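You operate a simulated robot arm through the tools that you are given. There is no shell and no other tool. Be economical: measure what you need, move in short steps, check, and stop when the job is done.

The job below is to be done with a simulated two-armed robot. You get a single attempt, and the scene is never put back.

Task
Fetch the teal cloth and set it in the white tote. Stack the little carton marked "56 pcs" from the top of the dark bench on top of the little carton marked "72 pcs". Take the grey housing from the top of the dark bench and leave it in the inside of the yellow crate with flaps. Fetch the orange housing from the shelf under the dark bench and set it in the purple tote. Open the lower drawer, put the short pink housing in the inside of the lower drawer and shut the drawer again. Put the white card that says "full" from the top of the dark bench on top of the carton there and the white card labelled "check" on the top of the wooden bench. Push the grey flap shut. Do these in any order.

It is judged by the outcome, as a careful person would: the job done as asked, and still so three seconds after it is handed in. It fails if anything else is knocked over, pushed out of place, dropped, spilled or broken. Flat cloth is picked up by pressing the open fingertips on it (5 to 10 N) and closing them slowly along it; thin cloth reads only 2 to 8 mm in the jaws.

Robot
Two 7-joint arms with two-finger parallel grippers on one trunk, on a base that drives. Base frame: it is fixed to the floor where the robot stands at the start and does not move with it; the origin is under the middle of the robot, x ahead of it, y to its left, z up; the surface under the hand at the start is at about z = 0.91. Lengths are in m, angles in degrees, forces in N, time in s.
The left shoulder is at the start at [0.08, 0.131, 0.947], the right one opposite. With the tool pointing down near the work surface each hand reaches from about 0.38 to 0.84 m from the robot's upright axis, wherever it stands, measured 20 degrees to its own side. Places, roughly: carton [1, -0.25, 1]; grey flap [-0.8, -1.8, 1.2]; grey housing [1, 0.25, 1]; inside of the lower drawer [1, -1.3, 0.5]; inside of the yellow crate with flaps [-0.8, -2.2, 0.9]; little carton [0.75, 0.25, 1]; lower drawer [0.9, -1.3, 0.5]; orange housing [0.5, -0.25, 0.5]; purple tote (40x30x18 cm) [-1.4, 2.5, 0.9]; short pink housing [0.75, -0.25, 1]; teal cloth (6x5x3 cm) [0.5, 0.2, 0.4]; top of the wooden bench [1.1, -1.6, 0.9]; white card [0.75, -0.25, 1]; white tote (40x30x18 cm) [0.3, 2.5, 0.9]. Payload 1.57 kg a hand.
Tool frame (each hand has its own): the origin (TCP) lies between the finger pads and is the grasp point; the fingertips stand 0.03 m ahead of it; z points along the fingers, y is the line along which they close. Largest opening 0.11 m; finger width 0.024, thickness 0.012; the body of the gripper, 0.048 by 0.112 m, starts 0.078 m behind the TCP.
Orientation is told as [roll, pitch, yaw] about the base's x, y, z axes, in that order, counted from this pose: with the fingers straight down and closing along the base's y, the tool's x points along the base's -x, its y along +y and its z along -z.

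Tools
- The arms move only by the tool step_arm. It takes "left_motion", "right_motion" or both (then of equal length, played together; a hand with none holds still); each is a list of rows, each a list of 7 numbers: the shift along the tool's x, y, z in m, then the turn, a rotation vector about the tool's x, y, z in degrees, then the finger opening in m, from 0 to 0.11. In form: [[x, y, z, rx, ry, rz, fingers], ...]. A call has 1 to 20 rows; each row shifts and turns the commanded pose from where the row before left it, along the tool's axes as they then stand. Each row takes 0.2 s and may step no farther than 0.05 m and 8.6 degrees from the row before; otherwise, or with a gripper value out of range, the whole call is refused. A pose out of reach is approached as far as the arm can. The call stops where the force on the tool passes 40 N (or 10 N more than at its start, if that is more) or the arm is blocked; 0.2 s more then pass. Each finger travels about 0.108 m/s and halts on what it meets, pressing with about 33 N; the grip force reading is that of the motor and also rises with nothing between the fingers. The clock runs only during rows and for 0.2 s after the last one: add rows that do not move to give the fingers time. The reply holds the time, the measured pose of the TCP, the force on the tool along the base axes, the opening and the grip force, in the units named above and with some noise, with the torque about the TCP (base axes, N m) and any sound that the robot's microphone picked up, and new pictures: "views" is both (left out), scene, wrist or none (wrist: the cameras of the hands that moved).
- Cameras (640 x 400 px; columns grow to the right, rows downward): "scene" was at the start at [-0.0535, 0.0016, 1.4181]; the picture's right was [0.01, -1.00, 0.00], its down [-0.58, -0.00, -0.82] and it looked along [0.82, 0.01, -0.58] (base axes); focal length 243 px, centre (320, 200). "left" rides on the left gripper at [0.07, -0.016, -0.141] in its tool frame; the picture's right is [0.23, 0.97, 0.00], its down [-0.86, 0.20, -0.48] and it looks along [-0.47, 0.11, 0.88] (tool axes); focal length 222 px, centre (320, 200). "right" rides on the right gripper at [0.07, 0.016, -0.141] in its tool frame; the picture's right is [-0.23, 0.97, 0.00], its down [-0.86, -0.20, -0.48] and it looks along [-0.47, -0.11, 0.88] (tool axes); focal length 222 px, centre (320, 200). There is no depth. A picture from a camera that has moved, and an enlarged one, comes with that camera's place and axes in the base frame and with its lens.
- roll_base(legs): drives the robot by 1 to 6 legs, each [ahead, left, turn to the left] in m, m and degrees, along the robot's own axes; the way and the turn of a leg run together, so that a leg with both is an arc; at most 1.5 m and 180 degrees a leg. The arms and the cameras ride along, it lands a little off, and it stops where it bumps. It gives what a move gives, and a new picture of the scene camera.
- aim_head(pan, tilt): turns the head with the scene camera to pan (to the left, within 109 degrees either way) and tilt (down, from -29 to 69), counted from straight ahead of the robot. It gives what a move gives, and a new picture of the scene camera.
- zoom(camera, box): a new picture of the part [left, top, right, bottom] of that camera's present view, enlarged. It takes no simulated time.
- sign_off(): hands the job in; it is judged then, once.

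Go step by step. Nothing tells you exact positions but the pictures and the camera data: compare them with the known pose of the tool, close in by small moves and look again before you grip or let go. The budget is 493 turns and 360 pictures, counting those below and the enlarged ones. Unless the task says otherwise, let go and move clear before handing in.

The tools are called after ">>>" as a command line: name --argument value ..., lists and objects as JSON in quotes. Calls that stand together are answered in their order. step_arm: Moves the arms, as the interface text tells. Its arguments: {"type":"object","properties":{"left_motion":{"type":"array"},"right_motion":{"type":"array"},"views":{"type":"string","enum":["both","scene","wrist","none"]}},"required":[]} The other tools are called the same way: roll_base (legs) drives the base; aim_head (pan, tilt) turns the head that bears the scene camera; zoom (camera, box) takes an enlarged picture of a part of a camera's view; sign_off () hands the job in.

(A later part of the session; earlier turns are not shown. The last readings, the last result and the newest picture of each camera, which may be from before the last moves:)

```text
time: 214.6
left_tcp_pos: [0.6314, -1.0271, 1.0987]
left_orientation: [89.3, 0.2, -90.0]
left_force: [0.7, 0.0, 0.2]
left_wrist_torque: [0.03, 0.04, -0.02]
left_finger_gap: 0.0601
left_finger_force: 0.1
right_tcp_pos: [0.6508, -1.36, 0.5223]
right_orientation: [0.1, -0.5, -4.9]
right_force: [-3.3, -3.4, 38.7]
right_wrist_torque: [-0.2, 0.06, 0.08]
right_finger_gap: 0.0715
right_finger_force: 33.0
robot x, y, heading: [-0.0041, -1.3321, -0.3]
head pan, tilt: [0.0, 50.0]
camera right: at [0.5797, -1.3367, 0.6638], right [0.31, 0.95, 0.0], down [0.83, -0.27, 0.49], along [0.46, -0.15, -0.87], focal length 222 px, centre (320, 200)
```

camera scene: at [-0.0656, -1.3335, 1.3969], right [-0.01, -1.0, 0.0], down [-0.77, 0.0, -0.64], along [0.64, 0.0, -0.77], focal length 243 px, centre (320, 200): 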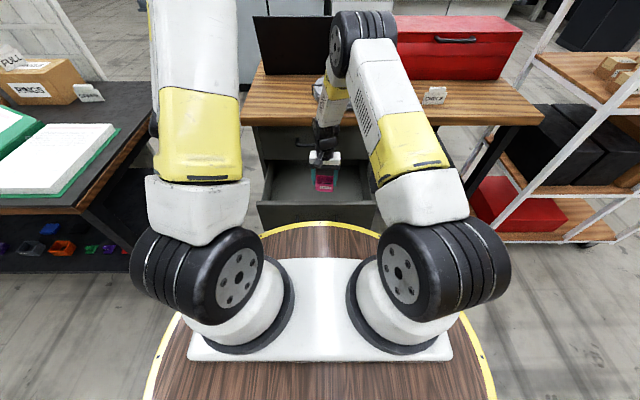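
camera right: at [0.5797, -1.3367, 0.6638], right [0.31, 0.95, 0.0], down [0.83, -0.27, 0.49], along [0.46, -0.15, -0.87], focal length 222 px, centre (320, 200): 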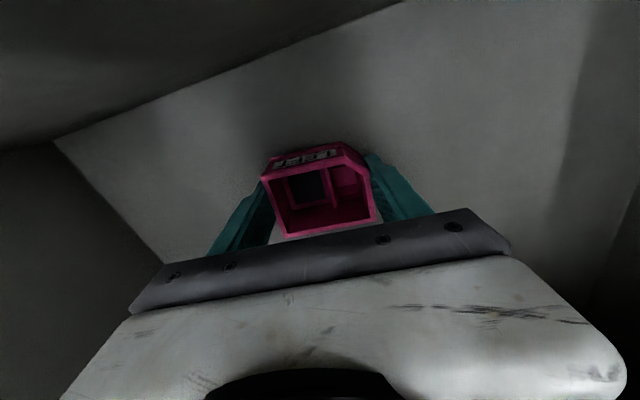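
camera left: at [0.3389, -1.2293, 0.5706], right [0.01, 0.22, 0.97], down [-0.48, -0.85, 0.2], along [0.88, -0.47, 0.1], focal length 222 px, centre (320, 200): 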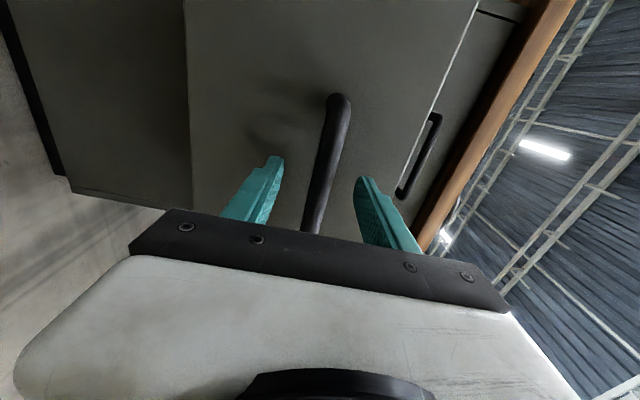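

>>> step_arm --right_motion '[[0, 0, -0.004, 0, 0, 0, 0.045], [0, 0, 0, 0, 0, 0, 0.075], [0, 0, 0, 0, 0, 0, 0.095], [0, 0, 0, 0, 0, 0, 0.095]]' --views "none"

>>> step_arm --right_motion '[[0, 0, -0.03, 0, 0, 0, 0.095], [0, 0, -0.045, 0, 0, 0, 0.095], [0, 0, -0.045, 0, 0, 0, 0.095], [0, 0, -0.045, 0, 0, 0, 0.095], [0.01, 0, -0.045, 0, 0, 0, 0.095], [0.01, 0, -0.045, 0, 0, 0, 0.095], [0.01, 0, -0.045, 0, 0, 0, 0.08], [0.01, 0, -0.045, 0, 0, 0, 0.08], [0.01, 0, -0.045, 0, 0, 0, 0.08], [0.01, 0, -0.045, 0, 0, 0, 0.08]]' --views "both"

```text
time: 215.6
left_tcp_pos: [0.6321, -1.029, 1.0988]
left_orientation: [89.3, 0.1, -89.9]
left_force: [0.6, 0.7, -0.4]
left_wrist_torque: [-0.02, 0.01, 0.03]
left_finger_gap: 0.0601
left_finger_force: 0.1
right_tcp_pos: [0.6491, -1.3604, 0.5234]
right_orientation: [0.0, -0.3, -4.9]
right_force: [0.1, -0.1, 0.0]
right_wrist_torque: [0.0, -0.02, 0.0]
right_finger_gap: 0.0949
right_finger_force: 0.0
robot x, y, heading: [-0.0024, -1.34, -0.7]
head pan, tilt: [0.0, 50.0]
```

```text
time: 217.8
left_tcp_pos: [0.6324, -1.0274, 1.0963]
left_orientation: [89.3, 0.1, -89.9]
left_force: [-0.2, -0.3, -0.5]
left_wrist_torque: [0.01, 0.0, 0.02]
left_finger_gap: 0.0602
left_finger_force: 0.0
right_tcp_pos: [0.5862, -1.3539, 0.9619]
right_orientation: [0.0, -0.3, -4.9]
right_force: [0.2, -0.9, -0.5]
right_wrist_torque: [-0.03, 0.02, -0.04]
right_finger_gap: 0.0802
right_finger_force: 0.1
robot x, y, heading: [-0.0047, -1.3347, -0.2]
head pan, tilt: [0.0, 50.0]
camera scene: at [-0.0652, -1.3334, 1.3969], right [-0.01, -1.0, 0.0], down [-0.77, 0.0, -0.64], along [0.64, 0.0, -0.77], focal length 243 px, centre (320, 200)
camera right: at [0.5158, -1.3309, 1.1036], right [0.31, 0.95, 0.0], down [0.83, -0.27, 0.48], along [0.46, -0.15, -0.88], focal length 222 px, centre (320, 200)
```

scene: 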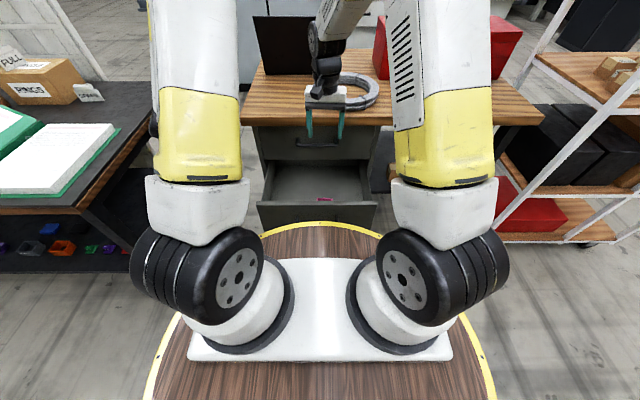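
right: 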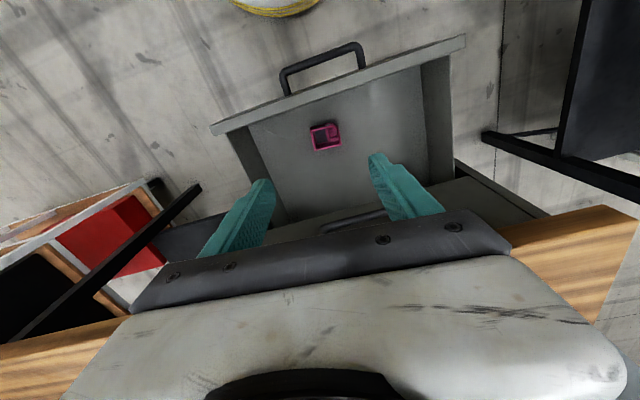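

>>> step_arm --right_motion '[[0.02, -0.02, -0.035, 0, 0, 0, 0.05], [0.02, -0.02, -0.035, 0, 0, 0, 0.05], [0.02, -0.03, -0.03, 0, 0, 0, 0.05], [0.02, -0.03, -0.03, 0, 0, 0, 0.05], [0.01, -0.03, -0.03, 0, 0, 0, 0.05], [0.01, -0.03, -0.03, 0, 0, 0, 0.05]]' --left_motion '[[0, 0, 0, 0, 0, 0, 0.03], [0, 0, 0, 0, 0, 0, 0.0], [0, 0, 0, 0, 0, 0, 0.0], [0, 0, 0, 0, 0, 0, 0.0], [0, 0, 0, 0, 0, 0, 0.0], [0, 0, 0, 0, 0, 0, 0.0]]' --views "none"

>>> roll_base --legs '[[-0.34, 0, 0]]'

>>> step_arm --left_motion '[[-0.0265, -0.0425, 0.008, 0, 0, 0, 0], [-0.0265, -0.0425, 0.008, 0, 0, 0, 0], [-0.0265, -0.0425, 0.008, 0, 0, 0, 0], [-0.0265, -0.0425, 0.008, 0, 0, 0, 0], [-0.0265, -0.0425, 0.008, 0, 0, 0, 0], [-0.0265, -0.0425, 0.008, 0, 0, 0, 0], [-0.0265, -0.0425, 0.008, 0, 0, 0, 0], [-0.0265, -0.0425, 0.008, 0, 0, 0, 0], [-0.0265, -0.0425, 0.008, 0, 0, 0, 0], [-0.0265, -0.0425, 0.008, 0, 0, 0, 0], [-0.0265, -0.0425, 0.008, 0, 0, 0, 0], [0, 0, 0, 0, 0, 0, 0]]' --views "both"

```text
time: 219.2
left_tcp_pos: [0.633, -1.0277, 1.0964]
left_orientation: [89.3, 0.1, -89.9]
left_force: [-0.1, -0.6, 0.1]
left_wrist_torque: [0.01, -0.02, -0.02]
left_finger_gap: 0.0
left_finger_force: 21.4
right_tcp_pos: [0.4702, -1.5045, 1.1488]
right_orientation: [0.0, -0.4, -4.9]
right_force: [0.2, 0.1, 0.4]
right_wrist_torque: [0.01, 0.03, 0.0]
right_finger_gap: 0.0499
right_finger_force: 0.1
robot x, y, heading: [-0.0019, -1.3372, -0.3]
head pan, tilt: [0.0, 50.0]
```

```text
time: 221.4
left_tcp_pos: [0.292, -1.0263, 1.0983]
left_orientation: [89.2, 0.1, -89.9]
left_force: [-0.1, 0.0, -0.1]
left_wrist_torque: [-0.01, -0.01, -0.02]
left_finger_gap: 0.0
left_finger_force: 21.2
right_tcp_pos: [0.1288, -1.5024, 1.1486]
right_orientation: [0.0, -0.4, -4.9]
right_force: [-0.4, -0.7, -0.1]
right_wrist_torque: [0.02, -0.05, -0.04]
right_finger_gap: 0.0499
right_finger_force: 0.0
robot x, y, heading: [-0.3407, -1.3335, -0.3]
head pan, tilt: [0.0, 50.0]
camera scene: at [-0.4066, -1.3318, 1.3969], right [0.0, -1.0, 0.0], down [-0.77, 0.0, -0.64], along [0.64, 0.0, -0.77], focal length 243 px, centre (320, 200)
```

scene: 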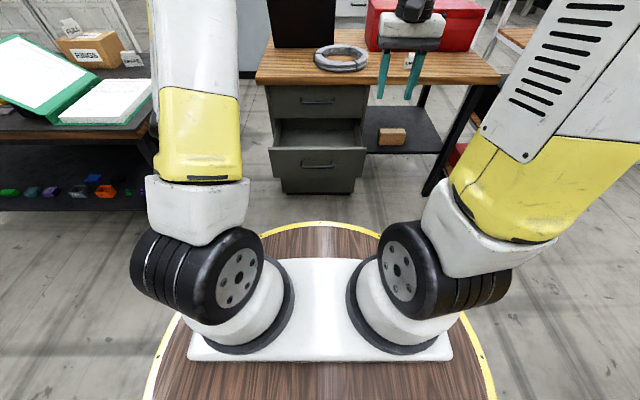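

```text
refused: row 1 steps farther than a row can; nothing moved
```

>>> step_arm --left_motion '[[-0.022, -0.04, 0.007, 0, 0, 0, 0], [-0.022, -0.04, 0.007, 0, 0, 0, 0], [-0.022, -0.04, 0.007, 0, 0, 0, 0], [-0.022, -0.04, 0.007, 0, 0, 0, 0], [-0.022, -0.04, 0.007, 0, 0, 0, 0], [-0.022, -0.04, 0.007, 0, 0, 0, 0], [-0.022, -0.04, 0.007, 0, 0, 0, 0], [-0.022, -0.04, 0.007, 0, 0, 0, 0], [-0.022, -0.04, 0.007, 0, 0, 0, 0], [-0.022, -0.04, 0.007, 0, 0, 0, 0], [-0.022, -0.04, 0.007, 0, 0, 0, 0], [-0.022, -0.03, 0.007, 0, 0, 0, 0], [-0.022, 0, 0.0, 0, 0, 0, 0], [0, 0, 0, 0, 0, 0, 0]]' --views "both"

```text
time: 224.4
left_tcp_pos: [0.3689, -1.3107, 0.6273]
left_orientation: [89.3, 0.1, -89.9]
left_force: [0.2, -0.1, -0.6]
left_wrist_torque: [0.03, -0.04, 0.02]
left_finger_gap: 0.0001
left_finger_force: 21.6
right_tcp_pos: [0.1297, -1.5017, 1.149]
right_orientation: [0.1, -0.4, -4.9]
right_force: [-0.8, 1.0, 0.4]
right_wrist_torque: [0.0, 0.02, 0.01]
right_finger_gap: 0.0501
right_finger_force: 0.1
robot x, y, heading: [-0.3416, -1.3335, -0.3]
head pan, tilt: [0.0, 50.0]
camera scene: at [-0.4066, -1.3318, 1.3969], right [0.0, -1.0, 0.0], down [-0.77, 0.0, -0.64], along [0.64, 0.0, -0.77], focal length 243 px, centre (320, 200)
camera left: at [0.2275, -1.241, 0.6117], right [0.01, 0.23, 0.97], down [-0.47, -0.86, 0.2], along [0.88, -0.46, 0.1], focal length 222 px, centre (320, 200)
```

scene: 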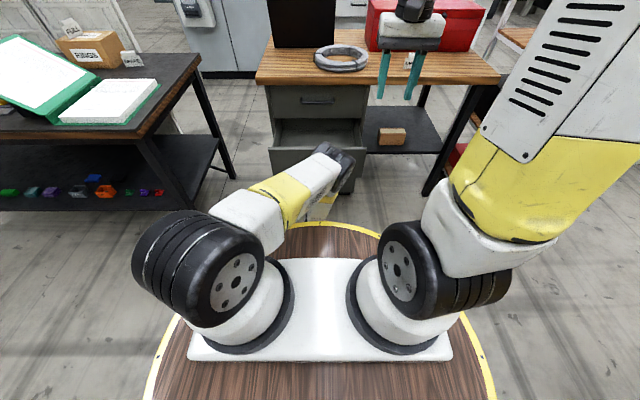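
left: 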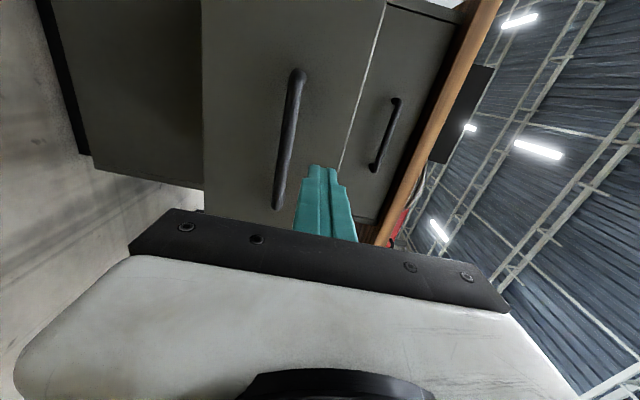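

>>> roll_base --legs '[[0.2, 0, 0]]'

>>> roll_base --legs '[[0.13, 0, 0]]'

```text
time: 226.0
left_tcp_pos: [0.566, -1.3115, 0.6248]
left_orientation: [89.3, 0.1, -89.8]
left_force: [0.5, 0.4, 0.6]
left_wrist_torque: [-0.01, -0.02, 0.03]
left_finger_gap: 0.0
left_finger_force: 20.7
right_tcp_pos: [0.3262, -1.5023, 1.1492]
right_orientation: [0.0, -0.4, -4.7]
right_force: [0.1, -0.9, 0.5]
right_wrist_torque: [0.01, -0.01, 0.04]
right_finger_gap: 0.05
right_finger_force: 0.0
robot x, y, heading: [-0.1483, -1.3285, -0.3]
head pan, tilt: [0.0, 50.0]
camera scene: at [-0.2102, -1.3327, 1.3969], right [0.0, -1.0, 0.0], down [-0.77, 0.0, -0.64], along [0.64, 0.0, -0.77], focal length 243 px, centre (320, 200)
```

scene: 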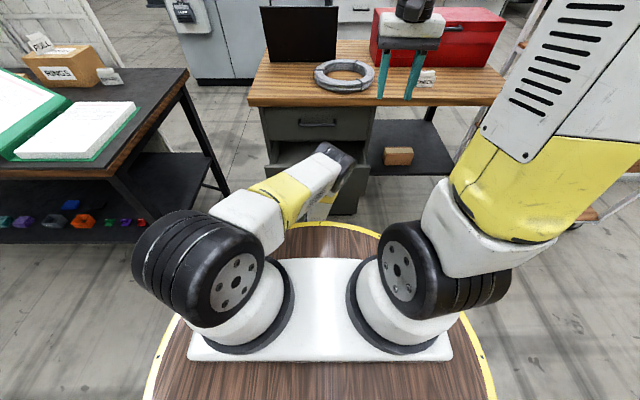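

```text
time: 227.2
left_tcp_pos: [0.6958, -1.312, 0.6259]
left_orientation: [89.4, 0.1, -90.0]
left_force: [0.2, -0.4, -0.1]
left_wrist_torque: [0.03, -0.05, -0.02]
left_finger_gap: 0.0
left_finger_force: 21.4
right_tcp_pos: [0.4559, -1.5028, 1.1493]
right_orientation: [0.0, -0.4, -4.8]
right_force: [0.8, 0.1, 0.0]
right_wrist_torque: [-0.01, 0.01, 0.0]
right_finger_gap: 0.0499
right_finger_force: 0.1
robot x, y, heading: [-0.0182, -1.3358, -0.1]
head pan, tilt: [0.0, 50.0]
camera scene: at [-0.0804, -1.3332, 1.3969], right [0.0, -1.0, 0.0], down [-0.77, 0.0, -0.64], along [0.64, 0.0, -0.77], focal length 243 px, centre (320, 200)
```

scene: 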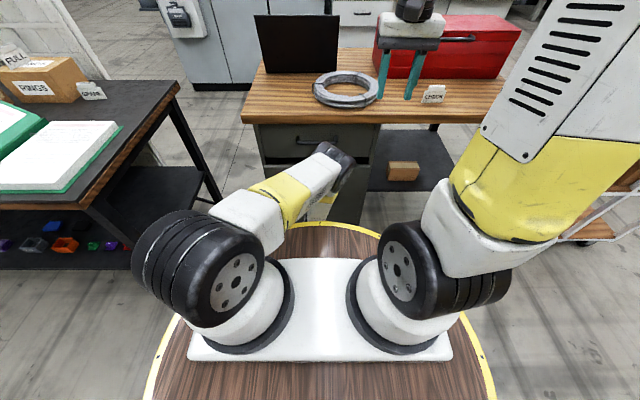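

>>> zoom --camera "left" --box '[100, 0, 600, 310]'

```text
1.28 times, centred on (350, 155) of left
camera zoom: at [0.5538, -1.2421, 0.6118], right [0.01, 0.23, 0.97], down [-0.47, -0.86, 0.2], along [0.88, -0.46, 0.1], focal length 284 px, centre (282, 258)
```

zoom: 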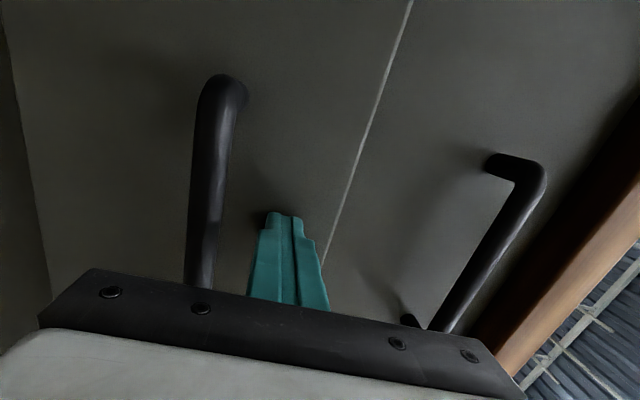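

>>> roll_base --legs '[[0.04, 0, 0]]'

>>> step_arm --left_motion '[[0, 0, 0.005, 0, 0, 0, 0], [0, 0, 0.005, 0, 0, 0, 0], [0, 0, 0.004, 0, 0, 0, 0], [0, 0, 0.004, 0, 0, 0, 0]]' --views "wrist"

```text
time: 228.1
left_tcp_pos: [0.7358, -1.3125, 0.6256]
left_orientation: [89.3, 0.2, -89.9]
left_force: [0.0, 0.2, -0.2]
left_wrist_torque: [0.03, 0.02, 0.01]
left_finger_gap: 0.0001
left_finger_force: 21.3
right_tcp_pos: [0.4962, -1.5035, 1.1485]
right_orientation: [0.0, -0.5, -4.8]
right_force: [-0.8, -0.5, 0.3]
right_wrist_torque: [-0.03, 0.02, -0.03]
right_finger_gap: 0.0499
right_finger_force: 0.2
robot x, y, heading: [0.0229, -1.3339, -0.3]
head pan, tilt: [0.0, 50.0]
camera scene: at [-0.0403, -1.3334, 1.3969], right [0.0, -1.0, 0.0], down [-0.77, 0.0, -0.64], along [0.64, 0.0, -0.77], focal length 243 px, centre (320, 200)
```

scene: 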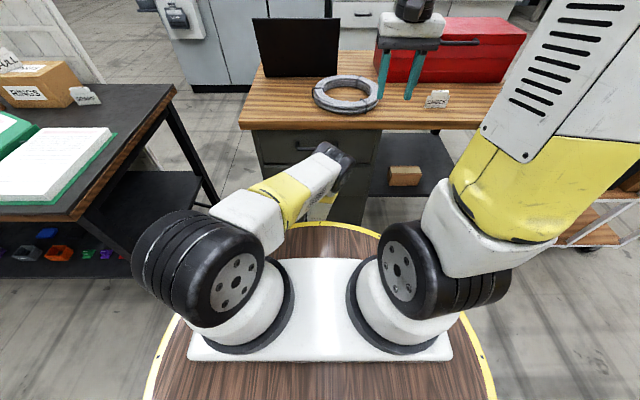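

```text
time: 229.1
left_tcp_pos: [0.7545, -1.3119, 0.6261]
left_orientation: [89.3, 0.1, -89.9]
left_force: [-0.1, 0.3, -0.6]
left_wrist_torque: [0.04, -0.01, 0.0]
left_finger_gap: 0.0001
left_finger_force: 21.4
right_tcp_pos: [0.496, -1.5031, 1.1491]
right_orientation: [0.0, -0.4, -4.8]
right_force: [-1.1, -0.4, 0.2]
right_wrist_torque: [0.03, 0.02, 0.02]
right_finger_gap: 0.0501
right_finger_force: 0.1
robot x, y, heading: [0.0232, -1.3353, -0.1]
head pan, tilt: [0.0, 50.0]
camera left: at [0.6124, -1.2416, 0.6121], right [0.01, 0.23, 0.97], down [-0.47, -0.86, 0.2], along [0.88, -0.46, 0.1], focal length 222 px, centre (320, 200)
```

left: 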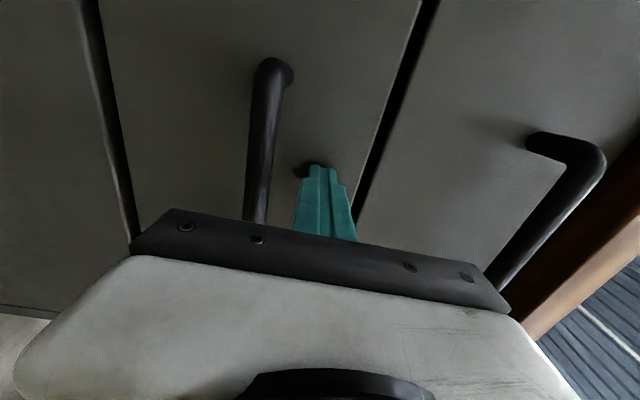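

>>> step_arm --left_motion '[[0, 0, 0.004, 0, 0, 0, 0], [0, 0, 0.004, 0, 0, 0, 0], [0, 0, 0.004, 0, 0, 0, 0], [0, 0, 0.004, 0, 0, 0, 0]]' --views "wrist"

```text
time: 229.6
left_tcp_pos: [0.7558, -1.3118, 0.6245]
left_orientation: [89.5, 0.1, -89.9]
left_force: [-14.5, 0.8, 11.1]
left_wrist_torque: [-0.1, -0.41, -0.16]
left_finger_gap: 0.0001
left_finger_force: 21.3
right_tcp_pos: [0.4942, -1.5031, 1.1504]
right_orientation: [0.0, -0.4, -4.7]
right_force: [-1.1, -0.6, -0.1]
right_wrist_torque: [0.0, -0.01, 0.0]
right_finger_gap: 0.0502
right_finger_force: 0.1
robot x, y, heading: [0.0198, -1.3344, -0.3]
head pan, tilt: [0.0, 50.0]
stopped in row 2 (left hand): the force on the tool passed its limit at 50 N (the readings are from after the stop); the commanded pose is now the measured one
camera left: at [0.613, -1.2416, 0.6116], right [0.01, 0.23, 0.97], down [-0.47, -0.86, 0.2], along [0.88, -0.46, 0.1], focal length 222 px, centre (320, 200)
```

left: 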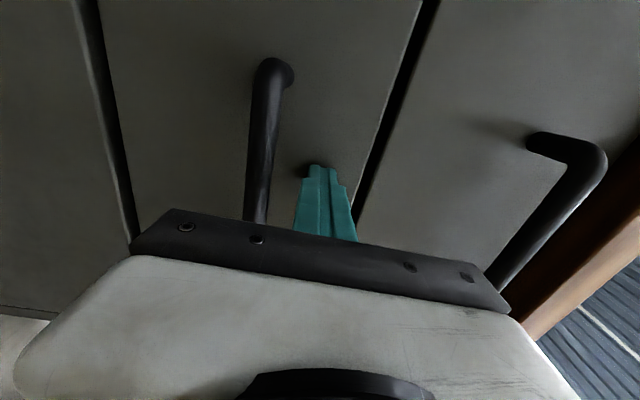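

The drawer is shut against its stop. I back off and check.

>>> roll_base --legs '[[-0.4, 0, 0]]'

>>> zoom --camera "scene" --box '[230, 20, 470, 220]'

```text
time: 232.1
left_tcp_pos: [0.3504, -1.3082, 0.6243]
left_orientation: [89.1, 0.1, -89.8]
left_force: [-0.6, 0.0, 0.7]
left_wrist_torque: [-0.03, 0.0, 0.01]
left_finger_gap: 0.0
left_finger_force: 20.8
right_tcp_pos: [0.0907, -1.501, 1.1487]
right_orientation: [0.0, -0.4, -4.7]
right_force: [0.8, -0.4, -1.0]
right_wrist_torque: [0.01, -0.01, 0.03]
right_finger_gap: 0.05
right_finger_force: 0.0
robot x, y, heading: [-0.3813, -1.3332, -0.4]
head pan, tilt: [0.0, 50.0]
camera scene: at [-0.4452, -1.3319, 1.3969], right [0.0, -1.0, 0.0], down [-0.77, 0.0, -0.64], along [0.64, 0.0, -0.77], focal length 243 px, centre (320, 200)
```

scene: 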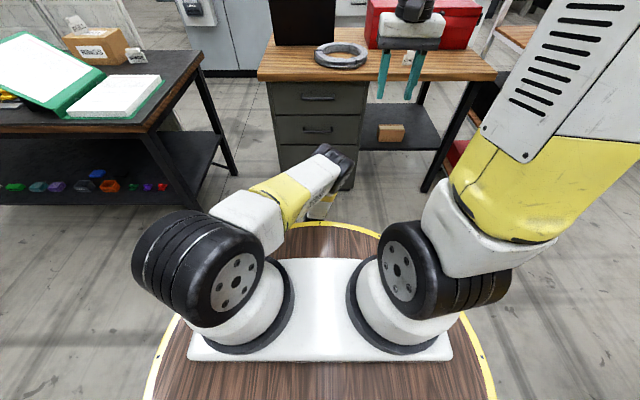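

```text
2.00 times, centred on (350, 120) of scene
camera zoom: at [-0.4452, -1.3319, 1.3969], right [0.0, -1.0, 0.0], down [-0.77, 0.0, -0.64], along [0.64, 0.0, -0.77], focal length 487 px, centre (260, 360)
```

zoom: 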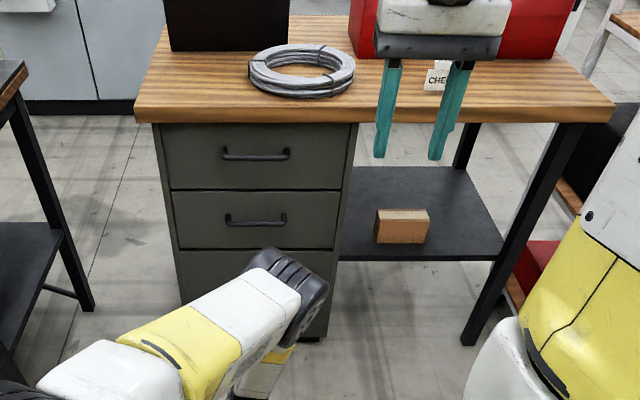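

>>> roll_base --legs '[[-0.2, 0, 0], [0, 1.1, 0.4]]'

>>> aim_head --pan 0 --tilt 35

>>> zoom --camera "scene" --box '[160, 160, 480, 280]'

```text
time: 238.9
left_tcp_pos: [0.1351, -0.1864, 0.626]
left_orientation: [89.2, 0.1, -88.1]
left_force: [-0.9, -0.7, 0.3]
left_wrist_torque: [0.06, 0.01, -0.01]
left_finger_gap: 0.0
left_finger_force: 21.6
right_tcp_pos: [-0.1193, -0.3853, 1.1489]
right_orientation: [0.0, -0.3, -3.1]
right_force: [-0.3, 0.4, -0.4]
right_wrist_torque: [-0.03, 0.0, 0.0]
right_finger_gap: 0.0501
right_finger_force: 0.1
robot x, y, heading: [-0.5954, -0.233, 1.5]
head pan, tilt: [0.0, 50.0]
camera scene: at [-0.6607, -0.233, 1.3969], right [0.03, -1.0, 0.0], down [-0.77, -0.02, -0.64], along [0.64, 0.02, -0.77], focal length 243 px, centre (320, 200)
```

scene: 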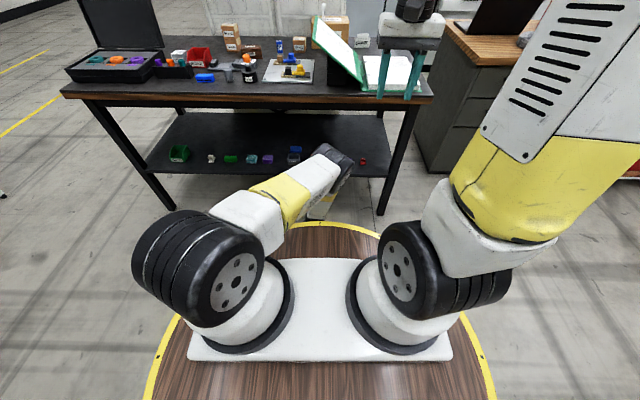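

```text
time: 239.7
left_tcp_pos: [0.1361, -0.1864, 0.6237]
left_orientation: [89.2, 0.1, -88.2]
left_force: [0.2, -1.0, -0.5]
left_wrist_torque: [0.01, -0.03, -0.06]
left_finger_gap: 0.0
left_finger_force: 20.9
right_tcp_pos: [-0.1191, -0.3858, 1.1482]
right_orientation: [0.0, -0.4, -3.0]
right_force: [0.1, -0.5, 0.9]
right_wrist_torque: [-0.01, 0.0, -0.04]
right_finger_gap: 0.0499
right_finger_force: 0.1
robot x, y, heading: [-0.5991, -0.2322, 1.7]
head pan, tilt: [0.0, 35.0]
camera scene: at [-0.6497, -0.2328, 1.4186], right [0.03, -1.0, 0.0], down [-0.57, -0.02, -0.82], along [0.82, 0.02, -0.57], focal length 243 px, centre (320, 200)
```

scene: 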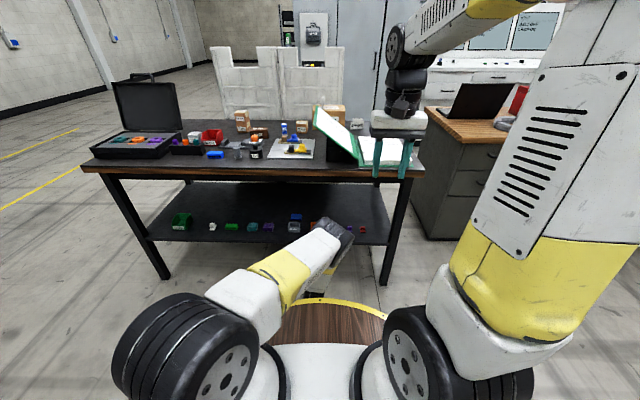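

```text
2.00 times, centred on (320, 220) of scene
camera zoom: at [-0.6497, -0.2328, 1.4186], right [0.03, -1.0, 0.0], down [-0.57, -0.02, -0.82], along [0.82, 0.02, -0.57], focal length 487 px, centre (320, 160)
```

zoom: 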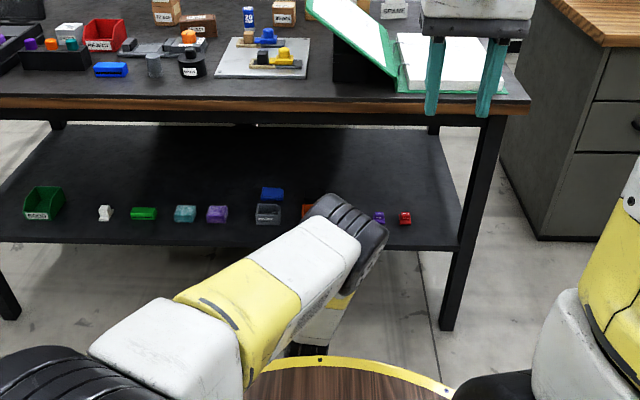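

The drawer is closed. On the shelf, the teal cloth is near (0.50, 0.225) and the orange housing near (0.49, -0.19), with shelf z≈0.38. I rotate the left hand back to a horizontal grip and tilt it.

>>> step_arm --left_motion '[[0, 0, 0, 0, 0, -8.2, 0], [0, 0, 0, 0, 0, -8.2, 0], [0, 0, 0, 0, 0, -8.2, 0.04], [0, 0, 0, 0, 0, -8.2, 0.08], [0, 0, 0, 0, 0, -8.2, 0.08], [0, 0, 0, 0, 0, -8.2, 0.08], [0, 0, 0, 0, 0, -8.2, 0.08], [0, 0, 0, 0, 0, -8.2, 0.08], [0, 0, 0, 0, 0, -8.2, 0.08], [0, 0, 0, 0, 0, -8.2, 0.08], [0, 0, 0, 0, 0, -8, 0.08], [0, 0, 0, 0, 8.5, 0, 0.08], [0, 0, 0, 0, 8.5, 0, 0.08], [0, 0, 0, 0, 8.5, 0, 0.08], [0, 0, 0, 0, 8.5, 0, 0.08], [0, 0, 0, 0, 0, 0, 0.08]]' --views "scene"

>>> roll_base --legs '[[0, 0.25, -1.7]]'

```text
time: 243.1
left_tcp_pos: [0.1344, -0.1859, 0.6247]
left_orientation: [0.3, -55.2, 1.6]
left_force: [-0.1, -0.1, 0.3]
left_wrist_torque: [0.01, 0.0, 0.03]
left_finger_gap: 0.0801
left_finger_force: 0.1
right_tcp_pos: [-0.1196, -0.3865, 1.1479]
right_orientation: [-0.1, -0.4, -3.1]
right_force: [0.0, 0.6, -0.1]
right_wrist_torque: [0.0, 0.06, 0.01]
right_finger_gap: 0.0502
right_finger_force: 0.0
robot x, y, heading: [-0.5972, -0.2311, 1.6]
head pan, tilt: [0.0, 35.0]
camera scene: at [-0.6496, -0.2327, 1.4186], right [0.03, -1.0, 0.0], down [-0.57, -0.02, -0.82], along [0.82, 0.02, -0.57], focal length 243 px, centre (320, 200)
```

scene: 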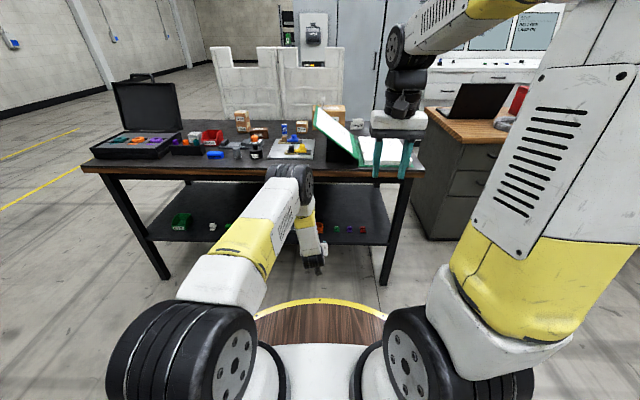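

```text
time: 244.9
left_tcp_pos: [0.1326, 0.0354, 0.6254]
left_orientation: [0.1, -55.2, -0.1]
left_force: [0.6, 0.4, 0.1]
left_wrist_torque: [0.0, 0.02, 0.0]
left_finger_gap: 0.0799
left_finger_force: 0.0
right_tcp_pos: [-0.1265, -0.1552, 1.1481]
right_orientation: [0.0, -0.5, -4.8]
right_force: [-0.1, 0.3, -0.1]
right_wrist_torque: [-0.01, 0.01, -0.05]
right_finger_gap: 0.0498
right_finger_force: 0.0
robot x, y, heading: [-0.5973, 0.0147, -0.3]
head pan, tilt: [0.0, 35.0]
camera scene: at [-0.6524, 0.0139, 1.4186], right [0.0, -1.0, 0.0], down [-0.57, 0.0, -0.82], along [0.82, 0.0, -0.57], focal length 243 px, centre (320, 200)
```

scene: 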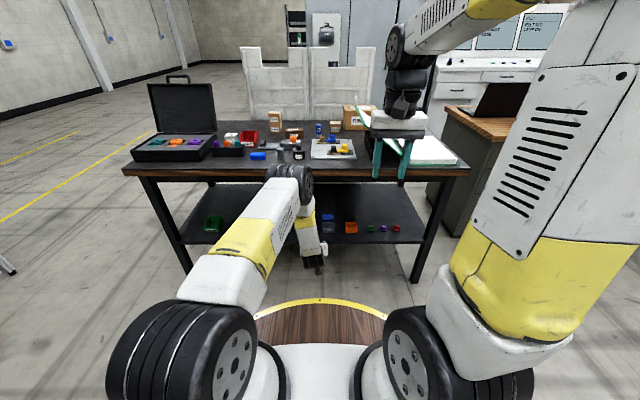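

>>> step_arm --left_motion '[[0.0267, 0.0317, 0.0185, 0, 0, 0, 0.08], [0.0267, 0.0317, 0.0185, 0, 0, 0, 0.08], [0.0267, 0.0317, 0.0185, 0, 0, 0, 0.08], [0.0267, 0.0317, 0.0185, 0, 0, 0, 0.08], [0.0267, 0.0317, 0.0185, 0, 0, 0, 0.08], [0.0267, 0.0317, 0.0185, 0, 0, 0, 0.08], [0, 0, 0, 0, 0, 0, 0.08]]' --views "both"

```text
time: 246.5
left_tcp_pos: [0.135, 0.2274, 0.4296]
left_orientation: [0.3, -55.3, -0.1]
left_force: [0.9, -0.6, 0.2]
left_wrist_torque: [0.02, 0.0, 0.03]
left_finger_gap: 0.0801
left_finger_force: 0.0
right_tcp_pos: [-0.1264, -0.1559, 1.1484]
right_orientation: [0.1, -0.5, -4.8]
right_force: [-0.7, 0.6, 0.0]
right_wrist_torque: [0.01, 0.04, -0.01]
right_finger_gap: 0.0501
right_finger_force: 0.1
robot x, y, heading: [-0.5979, 0.0115, -0.2]
head pan, tilt: [0.0, 35.0]
camera scene: at [-0.6524, 0.0139, 1.4186], right [0.0, -1.0, 0.0], down [-0.57, 0.0, -0.82], along [0.82, 0.0, -0.57], focal length 243 px, centre (320, 200)
camera left: at [-0.0215, 0.2109, 0.4536], right [-0.13, 0.97, -0.18], down [0.09, 0.2, 0.98], along [0.99, 0.11, -0.12], focal length 222 px, centre (320, 200)
```

scene: 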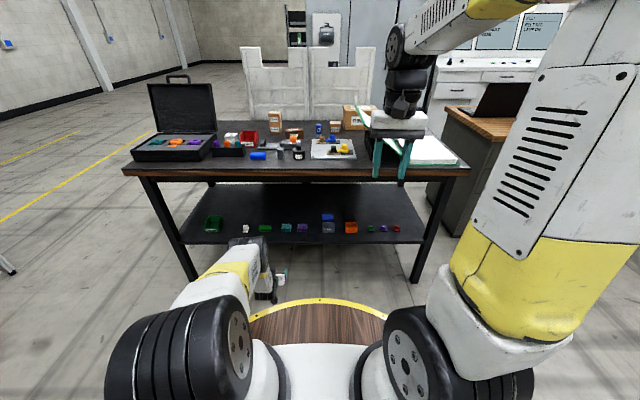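
left: 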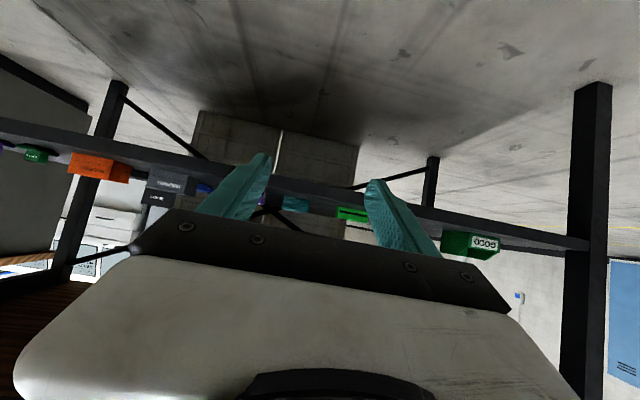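

>>> zoom --camera "scene" --box '[190, 180, 440, 290]'

>>> zoom --camera "left" --box '[60, 130, 460, 290]'

```text
2.56 times, centred on (315, 235) of scene
camera zoom: at [-0.6524, 0.0139, 1.4186], right [0.0, -1.0, 0.0], down [-0.57, 0.0, -0.82], along [0.82, 0.0, -0.57], focal length 623 px, centre (333, 110)
```

zoom: 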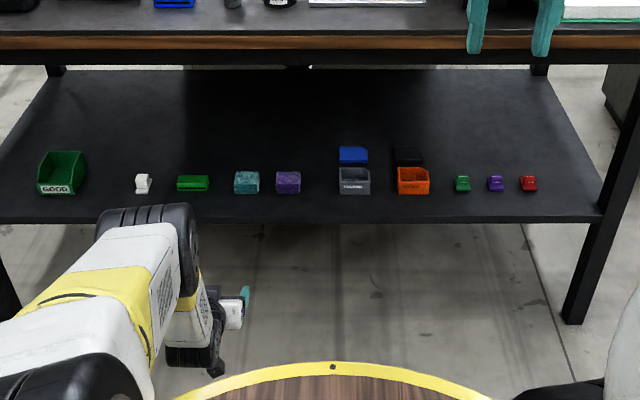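

```text
1.60 times, centred on (260, 210) of left
camera zoom: at [-0.0215, 0.2109, 0.4536], right [-0.13, 0.97, -0.18], down [0.09, 0.2, 0.98], along [0.99, 0.11, -0.12], focal length 355 px, centre (416, 184)
```

zoom: 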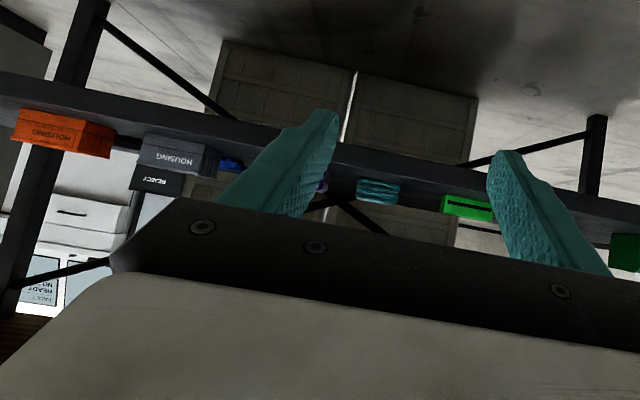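

>>> step_arm --left_motion '[[-0.0287, 0, -0.02, 0, 0, 0, 0.08], [0, 0, 0, 0, 0, 0, 0.08]]' --views "none"

>>> roll_base --legs '[[0.25, 0, 0]]'

>>> zoom --camera "left" --box '[0, 0, 640, 400]'

```text
time: 247.1
left_tcp_pos: [0.1344, 0.2282, 0.4642]
left_orientation: [0.3, -55.3, -0.1]
left_force: [0.0, -0.4, -0.2]
left_wrist_torque: [-0.02, -0.03, 0.03]
left_finger_gap: 0.08
left_finger_force: 0.0
right_tcp_pos: [-0.1265, -0.156, 1.1482]
right_orientation: [0.1, -0.4, -4.8]
right_force: [-0.2, 0.0, 0.1]
right_wrist_torque: [0.01, -0.01, -0.01]
right_finger_gap: 0.05
right_finger_force: 0.0
robot x, y, heading: [-0.5999, 0.0133, -0.1]
head pan, tilt: [0.0, 35.0]
```

```text
time: 248.9
left_tcp_pos: [0.3872, 0.2263, 0.4648]
left_orientation: [0.3, -55.2, -0.1]
left_force: [-0.2, 0.5, 1.0]
left_wrist_torque: [0.0, 0.01, -0.03]
left_finger_gap: 0.08
left_finger_force: 0.1
right_tcp_pos: [0.1273, -0.1569, 1.1501]
right_orientation: [0.0, -0.4, -4.8]
right_force: [0.3, -0.2, 0.2]
right_wrist_torque: [-0.01, -0.01, 0.01]
right_finger_gap: 0.0502
right_finger_force: 0.1
robot x, y, heading: [-0.344, 0.0107, 0.0]
head pan, tilt: [0.0, 35.0]
camera scene: at [-0.3995, 0.0128, 1.4186], right [0.0, -1.0, 0.0], down [-0.57, 0.0, -0.82], along [0.82, 0.0, -0.57], focal length 243 px, centre (320, 200)
```

scene: 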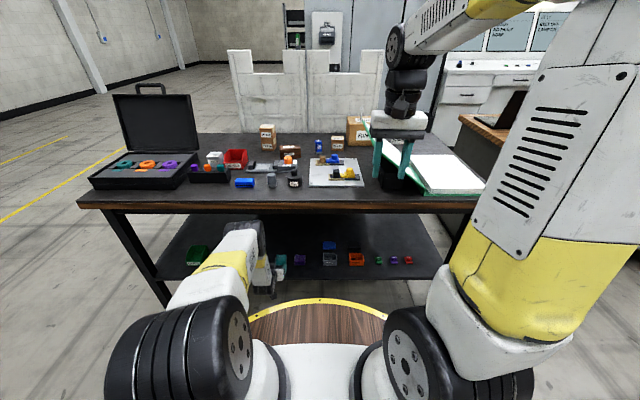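

```text
1.00 times, centred on (320, 200) of left (not enlarged: the box is as wide or as high as the picture)
camera zoom: at [0.2312, 0.2105, 0.4887], right [-0.13, 0.97, -0.18], down [0.09, 0.2, 0.98], along [0.99, 0.11, -0.12], focal length 222 px, centre (320, 200)
```

zoom: 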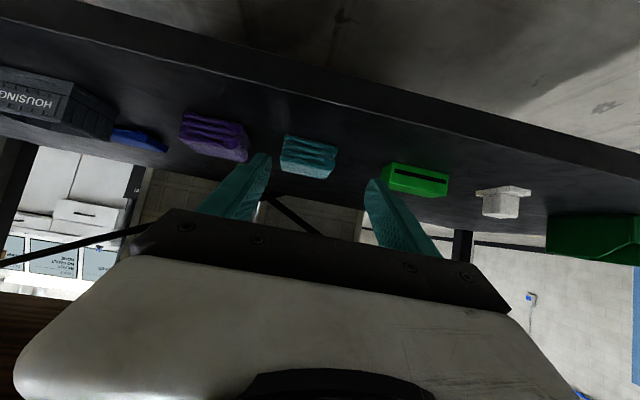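

>>> roll_base --legs '[[0.06, 0, 0]]'

>>> step_arm --left_motion '[[0.0047, -0.006, 0.0221, 0, 0, 0, 0.08], [0.0047, 0, 0.0221, 0, 0, 0, 0.08], [0, 0, 0, 0, 0, 0, 0.08]]' --views "wrist"

```text
time: 249.9
left_tcp_pos: [0.4491, 0.228, 0.4648]
left_orientation: [0.1, -55.2, -0.1]
left_force: [-0.8, -0.2, 0.2]
left_wrist_torque: [-0.04, -0.01, 0.0]
left_finger_gap: 0.08
left_finger_force: 0.0
right_tcp_pos: [0.1876, -0.157, 1.1484]
right_orientation: [0.0, -0.4, -4.8]
right_force: [0.1, -0.4, 0.6]
right_wrist_torque: [-0.04, 0.01, -0.01]
right_finger_gap: 0.0499
right_finger_force: 0.1
robot x, y, heading: [-0.2874, 0.0134, -0.1]
head pan, tilt: [0.0, 35.0]
camera scene: at [-0.3383, 0.0126, 1.4186], right [0.0, -1.0, 0.0], down [-0.57, 0.0, -0.82], along [0.82, 0.0, -0.57], focal length 243 px, centre (320, 200)
```

scene: 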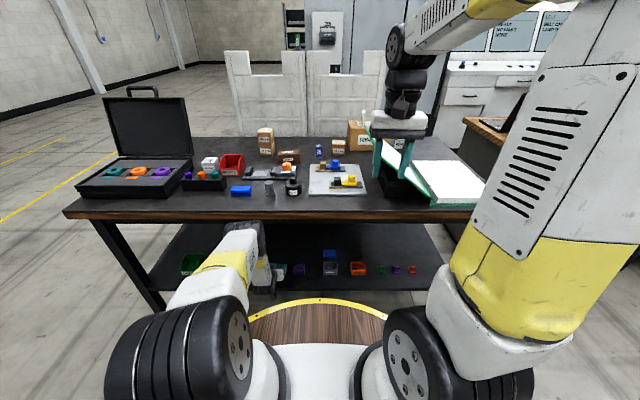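

```text
time: 250.7
left_tcp_pos: [0.4785, 0.2213, 0.433]
left_orientation: [0.2, -55.2, 0.0]
left_force: [-0.1, 0.3, 0.0]
left_wrist_torque: [0.01, 0.01, -0.01]
left_finger_gap: 0.08
left_finger_force: 0.0
right_tcp_pos: [0.1875, -0.157, 1.1482]
right_orientation: [0.0, -0.4, -4.7]
right_force: [0.1, -1.2, -0.4]
right_wrist_torque: [0.05, -0.01, -0.02]
right_finger_gap: 0.0499
right_finger_force: 0.1
robot x, y, heading: [-0.2876, 0.0133, -0.2]
head pan, tilt: [0.0, 35.0]
camera left: at [0.3221, 0.2048, 0.4561], right [-0.13, 0.97, -0.18], down [0.09, 0.2, 0.98], along [0.99, 0.11, -0.12], focal length 222 px, centre (320, 200)
```

left: 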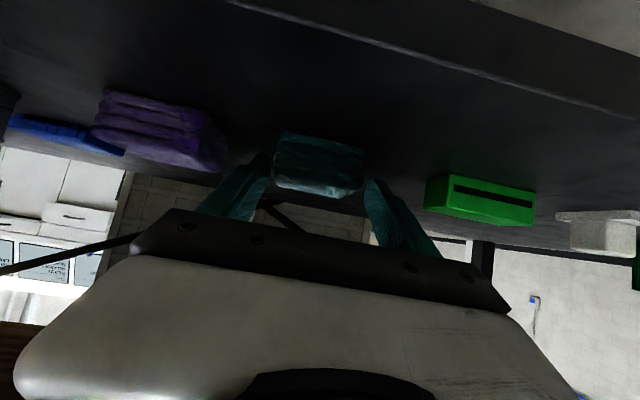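

>>> step_arm --left_motion '[[0.0025, 0.002, 0.0017, 0, 0, 0, 0.08], [0, 0, 0, 0, 0, 0, 0.065], [0, 0, 0, 0, 0, 0, 0.05], [0, 0, 0, 0, 0, 0, 0.035], [0, 0, 0, 0, 0, 0, 0.02], [0, 0, 0, 0, 0, 0, 0.01], [0, 0, 0, 0, 0, 0, 0.005]]' --views "wrist"

```text
time: 252.3
left_tcp_pos: [0.4778, 0.2226, 0.4284]
left_orientation: [0.3, -55.2, 0.0]
left_force: [-0.1, 0.7, -0.5]
left_wrist_torque: [0.0, 0.0, 0.01]
left_finger_gap: 0.0574
left_finger_force: 33.3
right_tcp_pos: [0.1868, -0.157, 1.1487]
right_orientation: [0.1, -0.4, -4.8]
right_force: [-0.7, 0.6, 0.5]
right_wrist_torque: [-0.02, -0.01, 0.03]
right_finger_gap: 0.0503
right_finger_force: 0.1
robot x, y, heading: [-0.2827, 0.0099, 0.1]
head pan, tilt: [0.0, 35.0]
camera left: at [0.322, 0.2067, 0.4524], right [-0.13, 0.97, -0.18], down [0.09, 0.2, 0.98], along [0.99, 0.11, -0.12], focal length 222 px, centre (320, 200)
```

left: 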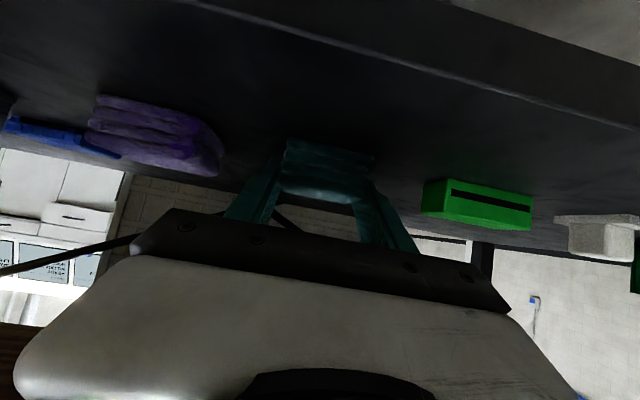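

>>> step_arm --left_motion '[[-0.0164, 0, -0.0114, 0, 0, 0, 0.005], [-0.0246, 0, -0.0171, 0, 0, 0, 0.005], [0, 0, 0, 0, 0, 0, 0.005]]' --views "wrist"

```text
time: 253.1
left_tcp_pos: [0.4782, 0.2225, 0.4786]
left_orientation: [0.2, -55.1, 0.0]
left_force: [-0.3, -1.4, 0.3]
left_wrist_torque: [0.01, -0.01, -0.02]
left_finger_gap: 0.0573
left_finger_force: 32.5
right_tcp_pos: [0.1868, -0.1561, 1.1487]
right_orientation: [0.0, -0.3, -4.7]
right_force: [-0.8, -0.6, 1.1]
right_wrist_torque: [-0.03, 0.0, 0.01]
right_finger_gap: 0.0501
right_finger_force: 0.0
robot x, y, heading: [-0.2836, 0.0117, -0.5]
head pan, tilt: [0.0, 35.0]
camera left: at [0.3219, 0.2067, 0.5031], right [-0.13, 0.97, -0.18], down [0.09, 0.2, 0.98], along [0.99, 0.11, -0.12], focal length 222 px, centre (320, 200)
```

left: 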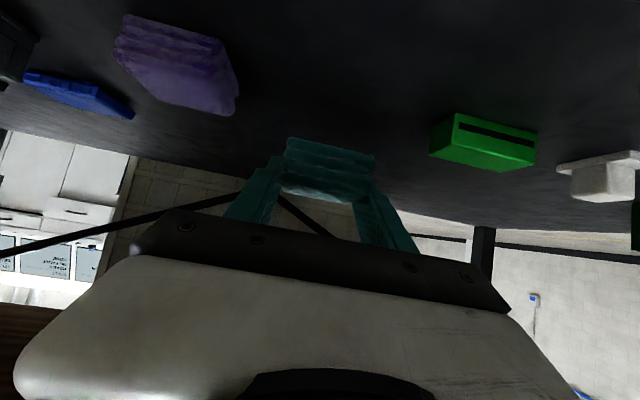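

>>> roll_base --legs '[[-0.4, 0, 0.4]]'

>>> step_arm --right_motion '[[-0.03, 0, 0.02, 0, 0, 0, 0.08], [-0.03, 0, 0.02, 0, 0, 0, 0.1], [-0.03, 0, 0.02, 0, 0, 0, 0.1], [-0.03, 0, 0.02, 0, 0, -4.8, 0.1], [-0.03, 0, 0.02, 0, 0, 0, 0.1], [-0.03, 0, 0.02, 0, 0, 0, 0.1], [0, 0, 0, 0, -8, 0, 0.1], [0, 0, 0, 0, -8, 0, 0.1], [0, 0, 0, 0, -8, 0, 0.1], [0, 0, 0, 0, -8, 0, 0.1], [0, 0, 0, 0, -8, 0, 0.1], [0, 0, 0, 0, -8, 0, 0.1], [0, 0, 0, 0, -7, 0, 0.1], [0, 0, 0, 0, 0, 0, 0.1]]' --views "scene"

```text
time: 255.6
left_tcp_pos: [0.0774, 0.2302, 0.4788]
left_orientation: [0.1, -55.2, 0.5]
left_force: [-0.1, 1.1, -0.5]
left_wrist_torque: [-0.04, -0.01, -0.03]
left_finger_gap: 0.0572
left_finger_force: 33.0
right_tcp_pos: [-0.2096, -0.1528, 1.15]
right_orientation: [0.0, -0.4, -4.3]
right_force: [-0.9, 0.0, -0.4]
right_wrist_torque: [0.0, -0.05, 0.0]
right_finger_gap: 0.0501
right_finger_force: 0.0
robot x, y, heading: [-0.6848, 0.0123, 0.3]
head pan, tilt: [0.0, 35.0]
camera scene: at [-0.737, 0.0117, 1.4186], right [0.01, -1.0, 0.0], down [-0.57, 0.0, -0.82], along [0.82, 0.0, -0.57], focal length 243 px, centre (320, 200)
```

scene: 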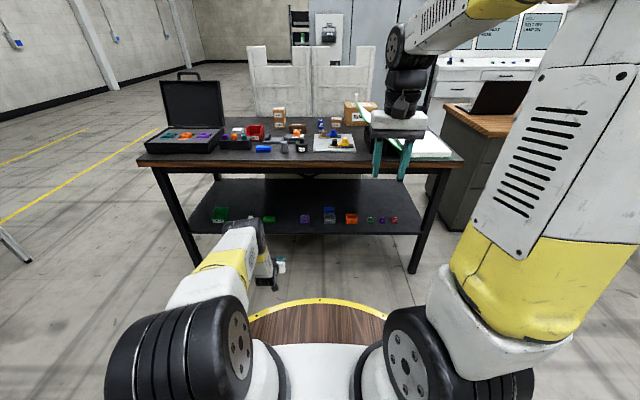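

```text
time: 258.6
left_tcp_pos: [0.0772, 0.2303, 0.4795]
left_orientation: [0.2, -55.2, 0.4]
left_force: [-0.3, 0.5, -1.2]
left_wrist_torque: [0.01, 0.0, -0.04]
left_finger_gap: 0.0574
left_finger_force: 32.6
right_tcp_pos: [-0.0298, -0.1614, 1.0297]
right_orientation: [0.0, -55.4, 0.6]
right_force: [-1.1, -1.2, -0.1]
right_wrist_torque: [0.02, 0.01, -0.02]
right_finger_gap: 0.1001
right_finger_force: 0.1
robot x, y, heading: [-0.6859, 0.0121, 0.0]
head pan, tilt: [0.0, 35.0]
camera scene: at [-0.737, 0.0117, 1.4186], right [0.01, -1.0, 0.0], down [-0.57, 0.0, -0.82], along [0.82, 0.0, -0.57], focal length 243 px, centre (320, 200)
```

scene: 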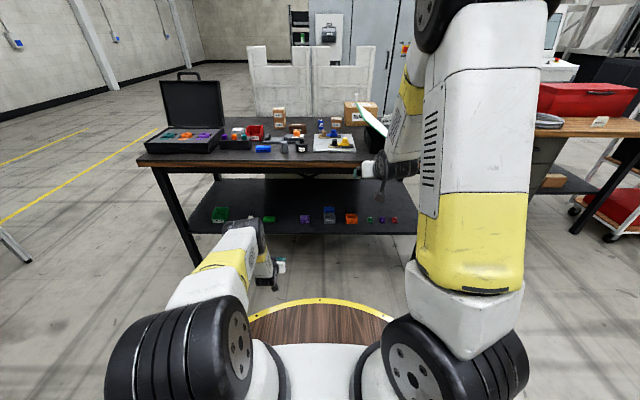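

>>> step_arm --right_motion '[[0.033, -0.001, 0.0329, 0, 0, 0, 0.1], [0.033, -0.001, 0.0329, 0, 0, 0, 0.1], [0.033, -0.001, 0.0329, 0, 0, 0, 0.1], [0.033, -0.001, 0.0329, 0, 0, 0, 0.1], [0.033, -0.001, 0.0329, 0, 0, 0, 0.1], [0.033, -0.001, 0.0329, 0, 0, 0, 0.1], [0.033, -0.001, 0.0329, 0, 0, 0, 0.1], [0.033, -0.001, 0.0329, 0, 0, 0, 0.1], [0.033, -0.001, 0.0329, 0, 0, 0, 0.1], [0.033, -0.001, 0.0329, 0, 0, 0, 0.1], [0.033, -0.001, 0.0329, 0, 0, 0, 0.1], [0.033, -0.001, 0.0329, 0, 0, 0, 0.1], [0, 0, 0, 0, 0, 0, 0.1]]' --views "both"

>>> zoom --camera "scene" --box '[260, 190, 420, 250]'

```text
time: 261.4
left_tcp_pos: [0.0773, 0.2301, 0.478]
left_orientation: [0.2, -55.2, 0.6]
left_force: [0.6, -0.7, -0.6]
left_wrist_torque: [0.02, 0.01, 0.04]
left_finger_gap: 0.0571
left_finger_force: 32.6
right_tcp_pos: [0.0719, -0.1722, 0.4806]
right_orientation: [-0.1, -55.4, 0.5]
right_force: [0.4, 0.0, -0.8]
right_wrist_torque: [0.02, -0.01, 0.01]
right_finger_gap: 0.0999
right_finger_force: 0.2
robot x, y, heading: [-0.6831, 0.0134, 0.5]
head pan, tilt: [0.0, 35.0]
camera scene: at [-0.7369, 0.0117, 1.4186], right [0.01, -1.0, 0.0], down [-0.57, 0.0, -0.82], along [0.82, 0.0, -0.57], focal length 243 px, centre (320, 200)
camera right: at [-0.0861, -0.156, 0.5043], right [0.12, 0.97, 0.19], down [0.09, -0.2, 0.98], along [0.99, -0.1, -0.12], focal length 222 px, centre (320, 200)
```

scene: 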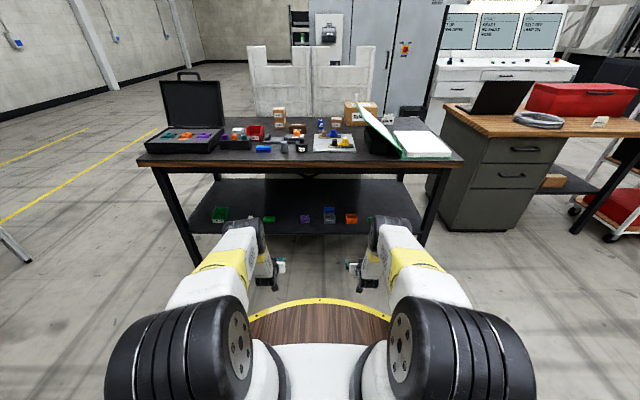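
right: 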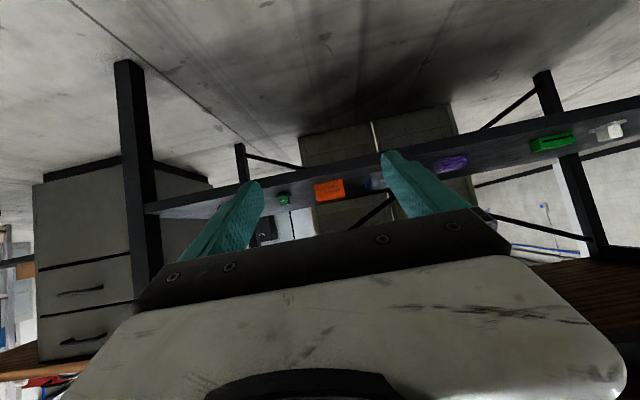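

```text
4.00 times, centred on (340, 220) of scene
camera zoom: at [-0.7369, 0.0117, 1.4186], right [0.01, -1.0, 0.0], down [-0.57, 0.0, -0.82], along [0.82, 0.0, -0.57], focal length 973 px, centre (240, 120)
```

zoom: 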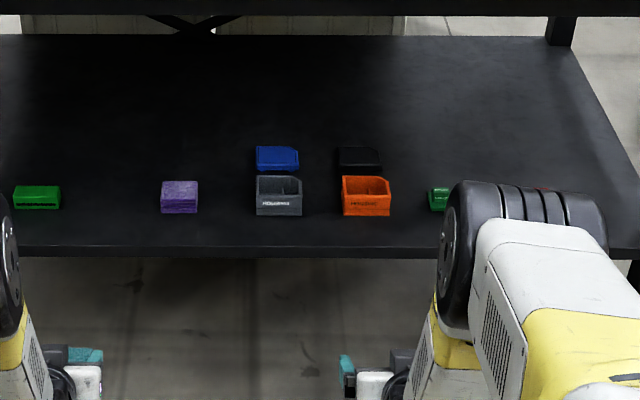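

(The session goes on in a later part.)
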